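You operate a simulated robot arm through the tools that you are given. There is no shell and no other tool. Be economical: measure what you need, move in short steps, check, and stop when the job is done.

Carry out the task below with a simulated robot arm. There is one attempt and no reset: what you move stays moved.

TASK
Put the purple beacon on top of the big silver reel.
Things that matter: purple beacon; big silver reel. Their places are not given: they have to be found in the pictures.

It is judged by the outcome, as a careful person would: the job done as asked, and still so three seconds after it is handed in. It fails if anything else is knocked over, pushed out of place, dropped, spilled or broken.

THE ROBOT
A 7-joint arm with a two-finger parallel gripper, fixed in place. Base frame: the origin is at the foot of the arm, x ahead of it, y to its left, z up; the work surface is at about z = 0. Lengths are in cm, angles in degrees, forces in N, time in s.
With the tool pointing down near the work surface it reaches from about 24 to 62 cm from the base axis. Its first joint turns from -66.0 to 66.0 degrees. Payload 2.6 kg.
Tool frame: the origin (TCP) lies between the finger pads and is the grasp point; the fingertips stand 3 cm ahead of it; z points along the fingers, y is the line along which they close. The gripper opens to 9.4 cm. The fingers are 2.8 cm wide and 1 cm thick; the gripper's body (5 by 9.6 cm) begins 5.5 cm behind the TCP.
Orientation is that of the tool frame in the base frame, as a unit quaternion [w, x, y, z]. With the fingers straight down and closing along the base's y, the tool's x points along the base's -x, its y along +y and its z along -z.

THE INTERFACE
- The arm moves only by the tool apply_moves. Its argument "moves" is a list of rows, each a list of 7 numbers: the gripper command, from -1 (shut) to 1 (fully open), values between in proportion, then the shift along the tool's x, y, z in cm, then the turn, a rotation vector about the tool's x, y, z in degrees. In form: [[fingers, dx, dy, dz, ax, ay, az], ...]. A call has 1 to 10 rows; each row shifts and turns the commanded pose from where the row before left it, along the tool's axes as they then stand. A row lasts 0.2 s, in which the tool goes at most 5 cm and 8.6 degrees; a call with a longer step from one row to the next is refused whole, and so is a gripper value outside its range. A pose out of reach is approached as far as the arm can. The call stops where the force on the tool passes 40 N (or 10 N more than at its start, if that is more) or the arm is blocked; 0.2 s more then pass. The fingers move at their own pace (about 7.2 cm/s each) and stop on an object; they squeeze with about 25 N. The grip force told is the motor's: it shows also when the fingers shut on nothing. Time passes only in rows, and 0.2 s behind the last, so rows that do not move let the fingers close. It gives the time, the measured TCP pose, the force on the tool (base axes), the opening and the grip force at its end, in the units of the frame above (readings bear some noise).
- Cameras (640 x 400 px; columns grow to the right, rows downward): "scene" is fixed at [3.14, 43.8, 54.58]; the picture's right is [-0.78, -0.63, 0.00], its down [-0.37, 0.47, -0.80] and it looks along [0.50, -0.62, -0.60] (base axes); focal length 232 px, centre (320, 200). "wrist" rides on the gripper at [-3.7, 0, -5.8] in the tool frame; the picture's right is [0.00, -1.00, 0.00], its down [0.97, 0.00, -0.24] and it looks along [0.24, 0.00, 0.97] (tool axes); focal length 218 px, centre (320, 200).
- get_image(camera): a new picture of that camera. No time passes.
- measure_at(camera, pixels): there is no depth. For up to 12 entries [column, row, z] of the newest picture of that camera ("zoom" is the newest enlarged one), the place [x, y] in the base frame at which the ray of that pixel passes the height z, good to about 0.3 cm, but the place of the scene camera against the robot may be out by one fixed shift of up to 1.8 cm in any direction. No time passes.
- zoom(camera, box): a new picture of the part [left, top, right, bottom] of that camera's present view, enlarged. No time passes.
- hand_in(): hands the job in; it is judged then, once.

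Work in short steps. Measure before you move; look again where a grasp or a placing could have gone wrong, and mend it. You have 60 turns and 26 pictures in all, the two below and enlarged ones among them. Open the gripper and draw the arm clear of the work before you hand the job in, unless the task says otherwise; then end with one line.

The tools are called after ">>>" as name(argument=value, ...) on one line, values as JSON. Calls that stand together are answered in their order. apply_moves: Moves the arm, as the interface text tells. Its arguments: {"type":"object","properties":{"moves":{"type":"array","items":{"type":"array","items":{"type":"number"}}}},"required":["moves"]} The other tools are called the same way: get_image (camera) takes a picture; measure_at (camera, pixels) gives the place at which the rays of pixels pass given heights; zoom (camera, box) takes an enlarged picture of a part of a camera's view; hand_in () hands the job in.

At the start:

```text
time_s: 0.0
position: [33.68, 13.39, 41.76]
tool_rot: [0.0, 0.0, 1.0, 0.002]
wrist_force: [0.7, 0.2, -0.4]
finger_gap: 9.4
gripper_force: 0.0
```

scene: 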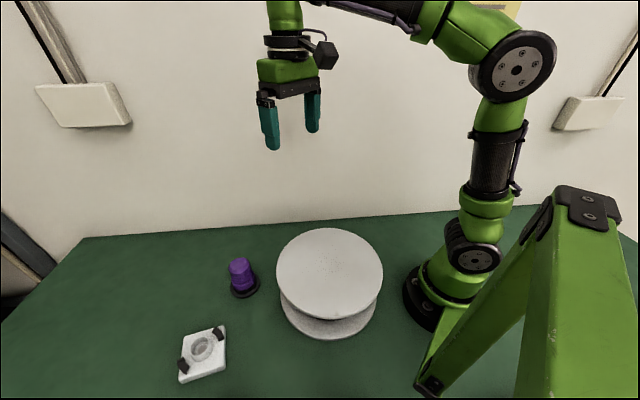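
wrist: 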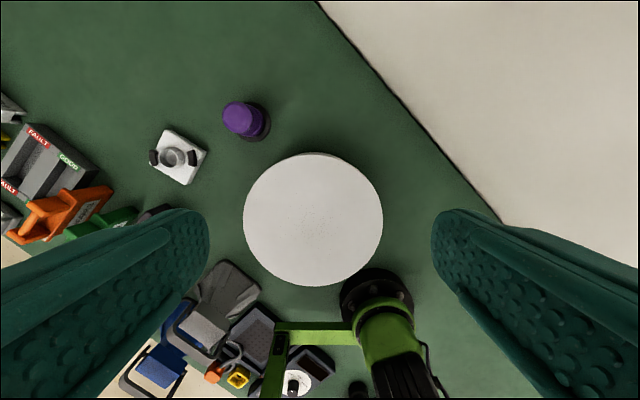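

The wrist view shows the beacon near (245,118) and the reel's top disc near (313,218). I'll zoom in on both and measure.

>>> zoom(camera="scene", box=[200, 210, 400, 350])

>>> zoom(camera="wrist", box=[200, 80, 400, 300])

>>> measure_at(camera="wrist", pixels=[[250, 122, 0], [238, 117, 7], [243, 219, 10], [383, 219, 10], [313, 152, 10], [313, 286, 10]])

>>> measure_at(camera="scene", pixels=[[244, 288, 0], [239, 264, 7], [276, 276, 10], [383, 276, 10], [330, 323, 10], [330, 228, 10], [330, 340, 0]])

```text
2.86 times, centred on (300, 280) of scene
```

zoom: 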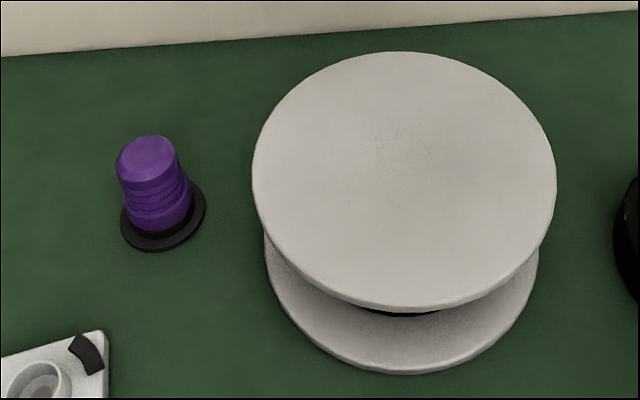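

```text
1.82 times, centred on (300, 190) of wrist
```

zoom: 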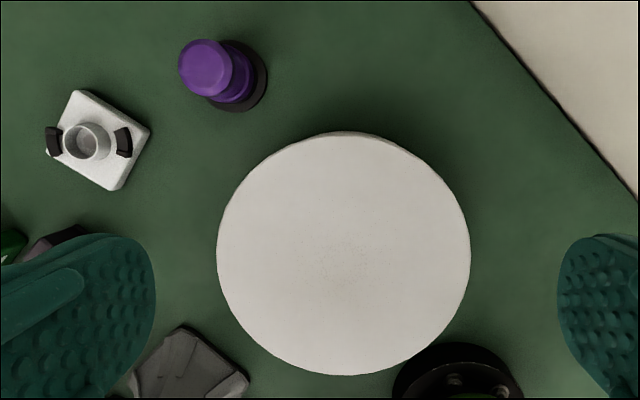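

```text
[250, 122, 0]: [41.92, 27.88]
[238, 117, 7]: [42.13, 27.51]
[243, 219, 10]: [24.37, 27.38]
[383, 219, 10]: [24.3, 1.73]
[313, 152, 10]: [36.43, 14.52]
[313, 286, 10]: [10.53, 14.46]
```

```text
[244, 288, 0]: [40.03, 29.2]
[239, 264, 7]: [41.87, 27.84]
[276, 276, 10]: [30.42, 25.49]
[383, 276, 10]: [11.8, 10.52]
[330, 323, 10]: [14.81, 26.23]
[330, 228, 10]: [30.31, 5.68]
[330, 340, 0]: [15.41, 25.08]
```

The rays put the beacon at about (41.8, 27), roughly 8–9 cm tall. The reel centre is near (23.5, 14.5) with its top at about 11 cm. I'll move above the beacon at z≈22 and look again.

>>> apply_moves(moves=[[1, -1.35, 2.27, 3.3, 0, 0, 0], [1, -1.35, 2.27, 3.3, 0, 0, 0], [1, -1.35, 2.27, 3.3, 0, 0, 0], [1, -1.35, 2.27, 3.3, 0, 0, 0], [1, -1.35, 2.27, 3.3, 0, 0, 0], [1, -1.35, 2.27, 3.3, 0, 0, 0], [1, 0, 0, 0, 0, 0, 0]])

>>> get_image(camera="wrist")

>>> get_image(camera="scene")

```text
time_s: 1.6
position: [41.64, 27.1, 21.75]
tool_rot: [0.0, 0.0, 1.0, 0.0]
wrist_force: [0.5, -0.1, 1.0]
finger_gap: 9.44
gripper_force: 0.0
```

```text
21 pictures are left
```

wrist: 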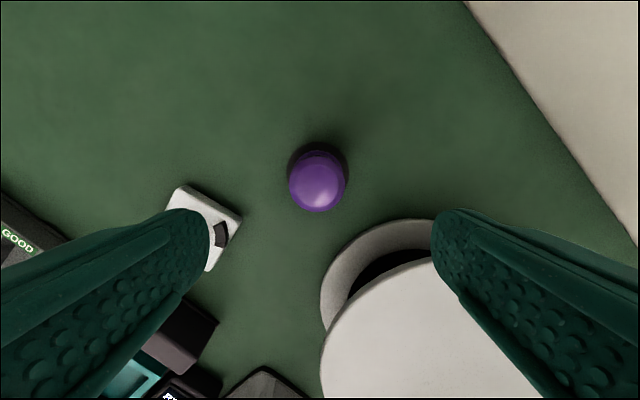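

```text
20 pictures are left
```

scene: 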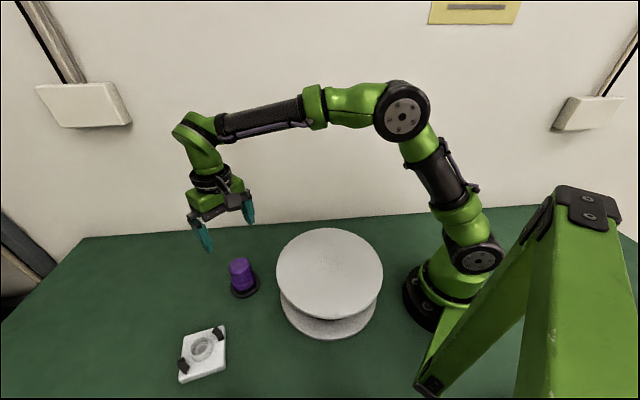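

The beacon is nearly centred, with its top at (318,182) and its base ring around (318,170). I'll measure both, along with the reel's edge.

>>> measure_at(camera="wrist", pixels=[[318, 182, 8], [318, 182, 9], [318, 170, 0], [318, 170, 1], [289, 182, 8], [348, 182, 8], [321, 350, 10], [321, 350, 11], [321, 350, 12], [320, 300, 0], [320, 300, 1]])

>>> zoom(camera="wrist", box=[260, 130, 380, 230])

```text
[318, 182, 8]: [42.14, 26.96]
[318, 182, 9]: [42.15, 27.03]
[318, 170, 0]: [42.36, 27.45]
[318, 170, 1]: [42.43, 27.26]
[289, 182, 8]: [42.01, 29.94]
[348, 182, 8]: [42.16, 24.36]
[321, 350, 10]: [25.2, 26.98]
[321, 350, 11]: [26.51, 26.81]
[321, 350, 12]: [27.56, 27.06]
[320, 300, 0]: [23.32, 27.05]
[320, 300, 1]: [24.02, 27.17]
```

```text
4.00 times, centred on (320, 180) of wrist
```

zoom: 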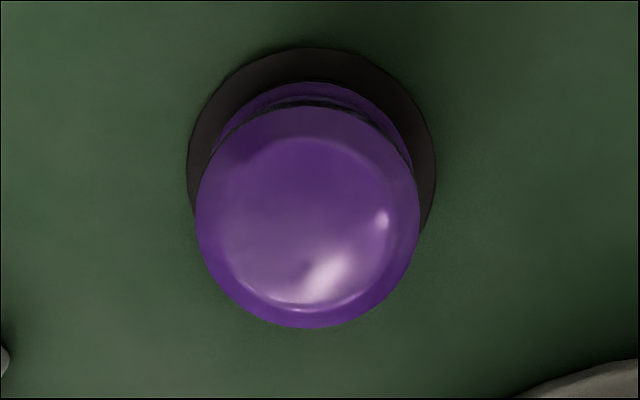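

The beacon axis is at about (42.0, 27.2) and its body is about 5 cm wide, so it fits the open gripper. I'll shift 0.4 cm in x and descend to z≈5.5.

>>> apply_moves(moves=[[1, -0.4, 0.1, 4, 0, 0, 0], [1, 0, 0, 4, 0, 0, 0], [1, 0, 0, 3, 0, 0, 0], [1, 0, 0, 2.5, 0, 0, 0], [1, 0, 0, 1.5, 0, 0, 0], [1, 0, 0, 1.2, 0, 0, 0], [1, 0, 0, 0, 0, 0, 0]])

>>> get_image(camera="wrist")

>>> zoom(camera="scene", box=[180, 200, 340, 300])

```text
time_s: 3.2
position: [42.15, 27.07, 5.64]
tool_rot: [0.0, 0.001, 1.0, 0.0]
wrist_force: [0.8, 0.0, -0.2]
finger_gap: 9.39
gripper_force: 0.0
```

```text
18 pictures are left
```

wrist: 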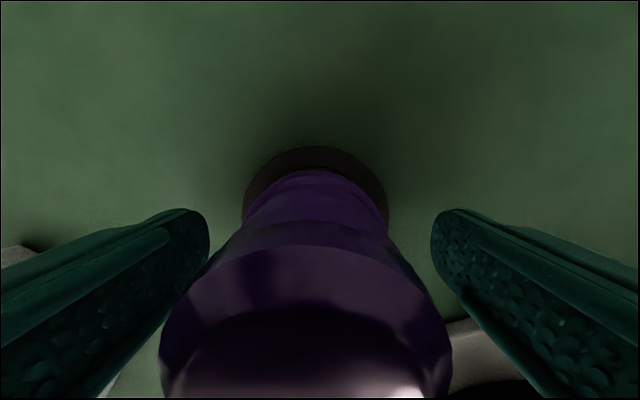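

```text
4.00 times, centred on (260, 250) of scene
```

zoom: 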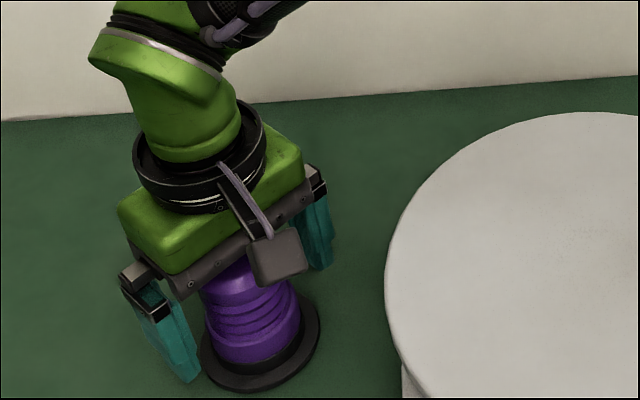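

The beacon stands between the fingers, spanning columns 160–450, and nothing touches it. I'll close the fingers.

>>> apply_moves(moves=[[-1, 0, 0.15, 0, 0, 0, 0], [-1, 0, 0, 0, 0, 0, 0], [-1, 0, 0, 0, 0, 0, 0], [-1, 0, 0, 0, 0, 0, 0], [-1, 0, 0, 0, 0, 0, 0]])

```text
time_s: 4.4
position: [42.09, 27.28, 5.73]
tool_rot: [0.0, 0.0, 1.0, 0.0]
wrist_force: [-0.5, 2.7, 0.3]
finger_gap: 5.62
gripper_force: 24.8
```

The fingers hold a 5.6 cm wide body at 24.8 N. I'll lift straight up and check.

>>> apply_moves(moves=[[-1, 0, 0, -1, 0, 0, 0], [-1, 0, 0, -2.5, 0, 0, 0], [-1, 0, 0, -3.5, 0, 0, 0], [-1, 0, 0, -4, 0, 0, 0], [-1, 0, 0, -4, 0, 0, 0], [-1, 0, 0, -2, 0, 0, 0], [-1, 0, 0, 0, 0, 0, 0]])

>>> get_image(camera="scene")

>>> get_image(camera="wrist")

```text
time_s: 6.0
position: [41.97, 27.22, 22.66]
tool_rot: [0.0, 0.001, 1.0, 0.0]
wrist_force: [-0.7, -0.1, -4.0]
finger_gap: 5.61
gripper_force: 25.1
```

```text
16 pictures are left
```

scene: 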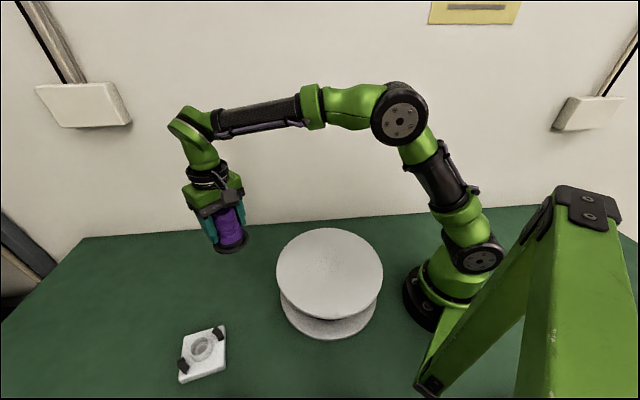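

```text
15 pictures are left
```

wrist: 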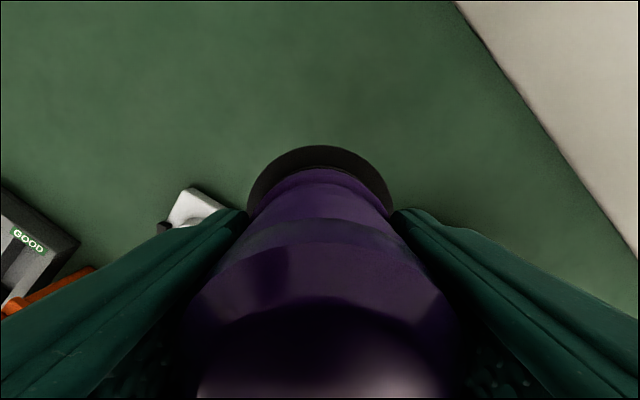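

The beacon is held upright with its base at about z=17, clear of the reel top at about 11. I'll carry it over the reel centre.

>>> apply_moves(moves=[[-1, 1.5, -1.05, -1, 0, 0, 0], [-1, 3, -2.1, 0, 0, 0, 0], [-1, 3, -2.1, 0, 0, 0, 0], [-1, 3, -2.1, 0, 0, 0, 0], [-1, 3, -2.1, 0, 0, 0, 0], [-1, 3, -2.1, 0, 0, 0, 0], [-1, 1.5, -1, 0, 0, 0, 0], [-1, 0, 0, 0, 0, 0, 0]])

>>> get_image(camera="scene")

>>> get_image(camera="wrist")

```text
time_s: 7.8
position: [23.96, 14.67, 23.61]
tool_rot: [0.0, 0.0, 1.0, 0.0]
wrist_force: [-0.5, 0.2, -4.1]
finger_gap: 5.63
gripper_force: 25.1
```

```text
14 pictures are left
```

scene: 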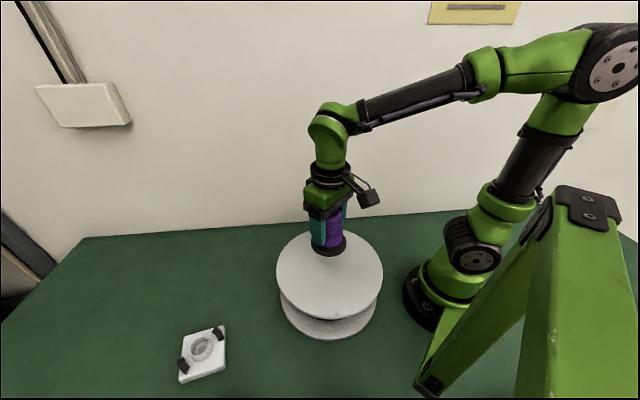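

```text
13 pictures are left
```

wrist: 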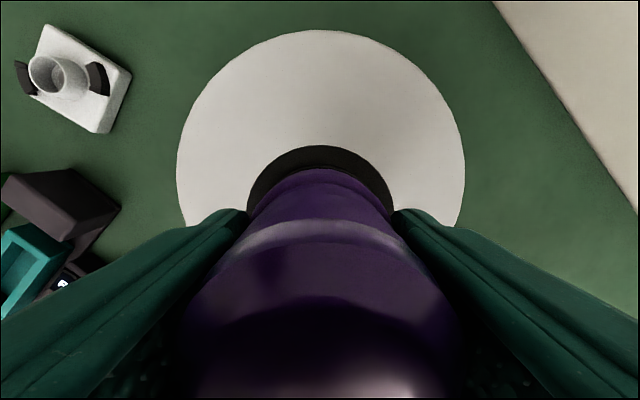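

The beacon is centred over the reel, and the disc width in the two wrist views gives a top height of about 11.0, so I expect contact near TCP z≈16.7. I'll lower to about 17.5.

>>> apply_moves(moves=[[-1, 0, 0, 2.5, 0, 0, 0], [-1, 0, 0, 2, 0, 0, 0], [-1, 0, 0, 1, 0, 0, 0], [-1, 0, 0, 0.6, 0, 0, 0], [-1, 0, 0, 0, 0, 0, 0]])

>>> zoom(camera="scene", box=[250, 200, 410, 300])

```text
time_s: 9.0
position: [24.03, 14.88, 17.52]
tool_rot: [0.001, 0.0, 1.0, 0.0]
wrist_force: [0.1, 0.2, -4.5]
finger_gap: 5.64
gripper_force: 24.8
```

```text
4.00 times, centred on (330, 250) of scene
```

zoom: 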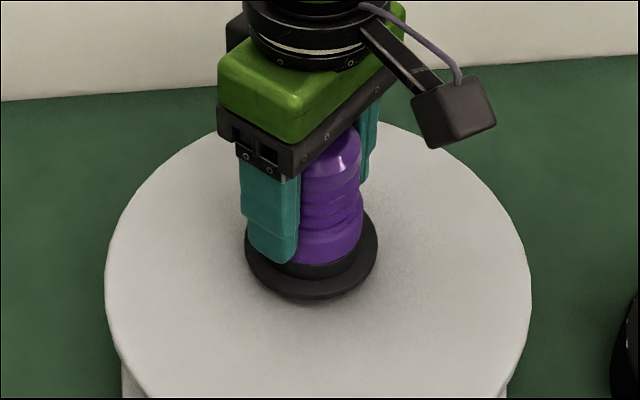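

The base is just above the disc, and the force still shows only the beacon's weight (-4.5 N). I'll creep down in small steps.

>>> apply_moves(moves=[[-1, 0, 0, 0.2, 0, 0, 0], [-1, 0, 0, 0.2, 0, 0, 0], [-1, 0, 0, 0.1, 0, 0, 0], [-1, 0, 0, 0, 0, 0, 0]])

```text
time_s: 10.0
position: [24.11, 14.76, 17.13]
tool_rot: [0.0, 0.0, 1.0, 0.0]
wrist_force: [0.2, 0.2, -4.2]
finger_gap: 5.62
gripper_force: 25.4
```

There is no contact yet, so I'll go on down.

>>> apply_moves(moves=[[-1, 0, 0, 0.15, 0, 0, 0], [-1, 0, 0, 0.15, 0, 0, 0], [-1, 0, 0, 0, 0, 0, 0]])

```text
time_s: 10.8
position: [24.05, 14.78, 16.79]
tool_rot: [-0.001, 0.0, 1.0, 0.001]
wrist_force: [0.0, 0.3, -4.2]
finger_gap: 5.65
gripper_force: 24.8
```

Still no contact at z=16.79, so I'll continue.

>>> apply_moves(moves=[[-1, 0, 0, 0.15, 0, 0, 0], [-1, 0, 0, 0.1, 0, 0, 0], [-1, 0, 0, 0, 0, 0, 0]])

>>> zoom(camera="scene", box=[290, 230, 370, 280])

```text
time_s: 11.6
position: [24.06, 14.73, 16.74]
tool_rot: [0.002, 0.0, 1.0, 0.001]
wrist_force: [-2.2, -0.5, 20.3]
finger_gap: 5.62
gripper_force: 25.3
```

```text
8.00 times, centred on (330, 255) of scene
```

zoom: 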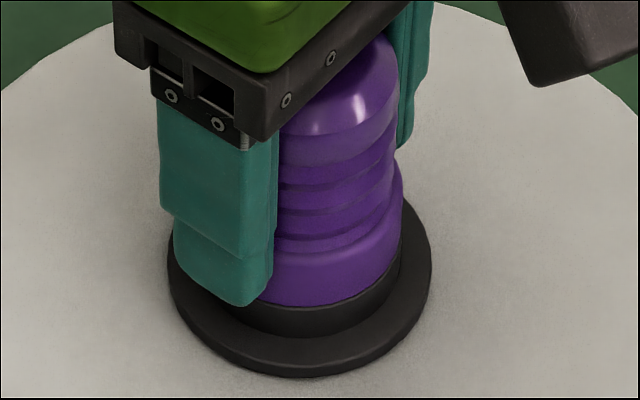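

Contact shows: the force reads +20 N and the base sits flat on the disc. I'll ease the pressure slightly and then open slowly.

>>> apply_moves(moves=[[-1, 0, 0, -0.1, 0, 0, 0], [0.25, 0, 0, 0, 0, 0, 0], [0.4, 0, 0, 0, 0, 0, 0], [0.7, 0, 0, 0, 0, 0, 0], [1, 0, 0, 0, 0, 0, 0], [1, 0, 0, 0, 0, 0, 0]])

>>> get_image(camera="wrist")

```text
time_s: 13.0
position: [24.11, 14.67, 16.54]
tool_rot: [-0.001, 0.0, 1.0, 0.0]
wrist_force: [-0.3, -0.6, 0.0]
finger_gap: 9.4
gripper_force: 0.0
```

```text
10 pictures are left
```

wrist: 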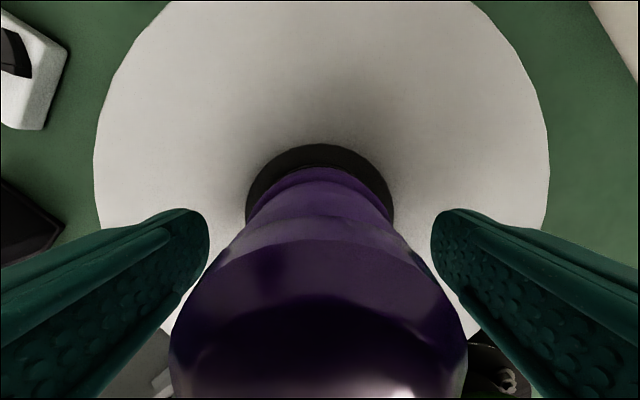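

The fingers are clear on both sides. I'll rise straight up and then draw away.

>>> apply_moves(moves=[[1, 0, 0, -1.5, 0, 0, 0], [1, 0, 0, -3, 0, 0, 0], [1, 0, 0, -4, 0, 0, 0], [1, 0, 0, -4, 0, 0, 0], [1, 0, 0, -4, 0, 0, 0], [1, -3, 0, -2, 0, 0, 0], [1, -4, 0, 0, 0, 0, 0], [1, -4, 0, 0, 0, 0, 0], [1, 0, 0, 0, 0, 0, 0]])

>>> get_image(camera="scene")

>>> get_image(camera="wrist")

```text
time_s: 15.0
position: [35.09, 14.59, 35.11]
tool_rot: [0.0, 0.0, 1.0, 0.0]
wrist_force: [-0.6, -0.9, -0.3]
finger_gap: 9.41
gripper_force: 0.2
```

```text
9 pictures are left
```

scene: 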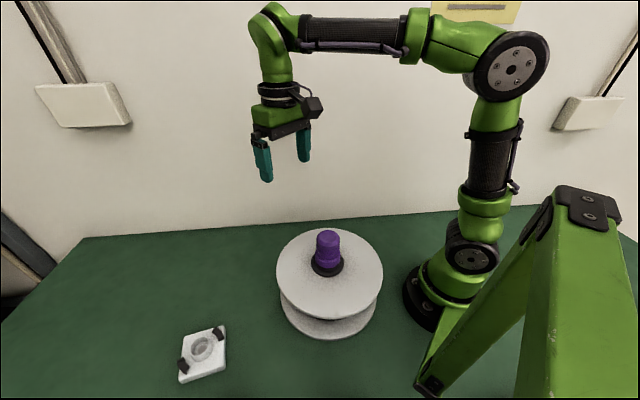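

```text
8 pictures are left
```

wrist: 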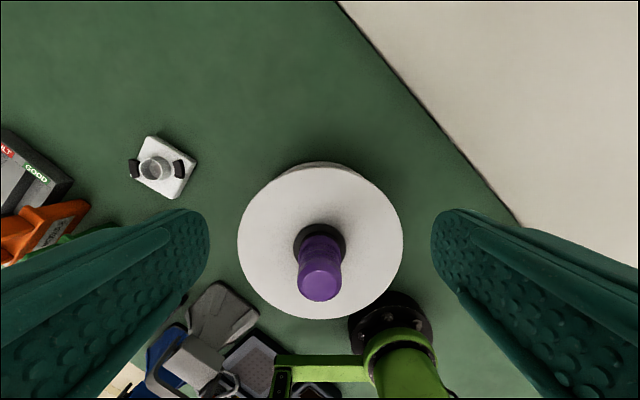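

The beacon stands upright near the centre of the reel, nothing else has moved, and the arm is clear. I'll hand in.

>>> hand_in()

```text
The job is handed in.
```

The purple beacon is standing upright near the centre of the big silver reel, the gripper is open and clear, and the last pictures show nothing else disturbed.
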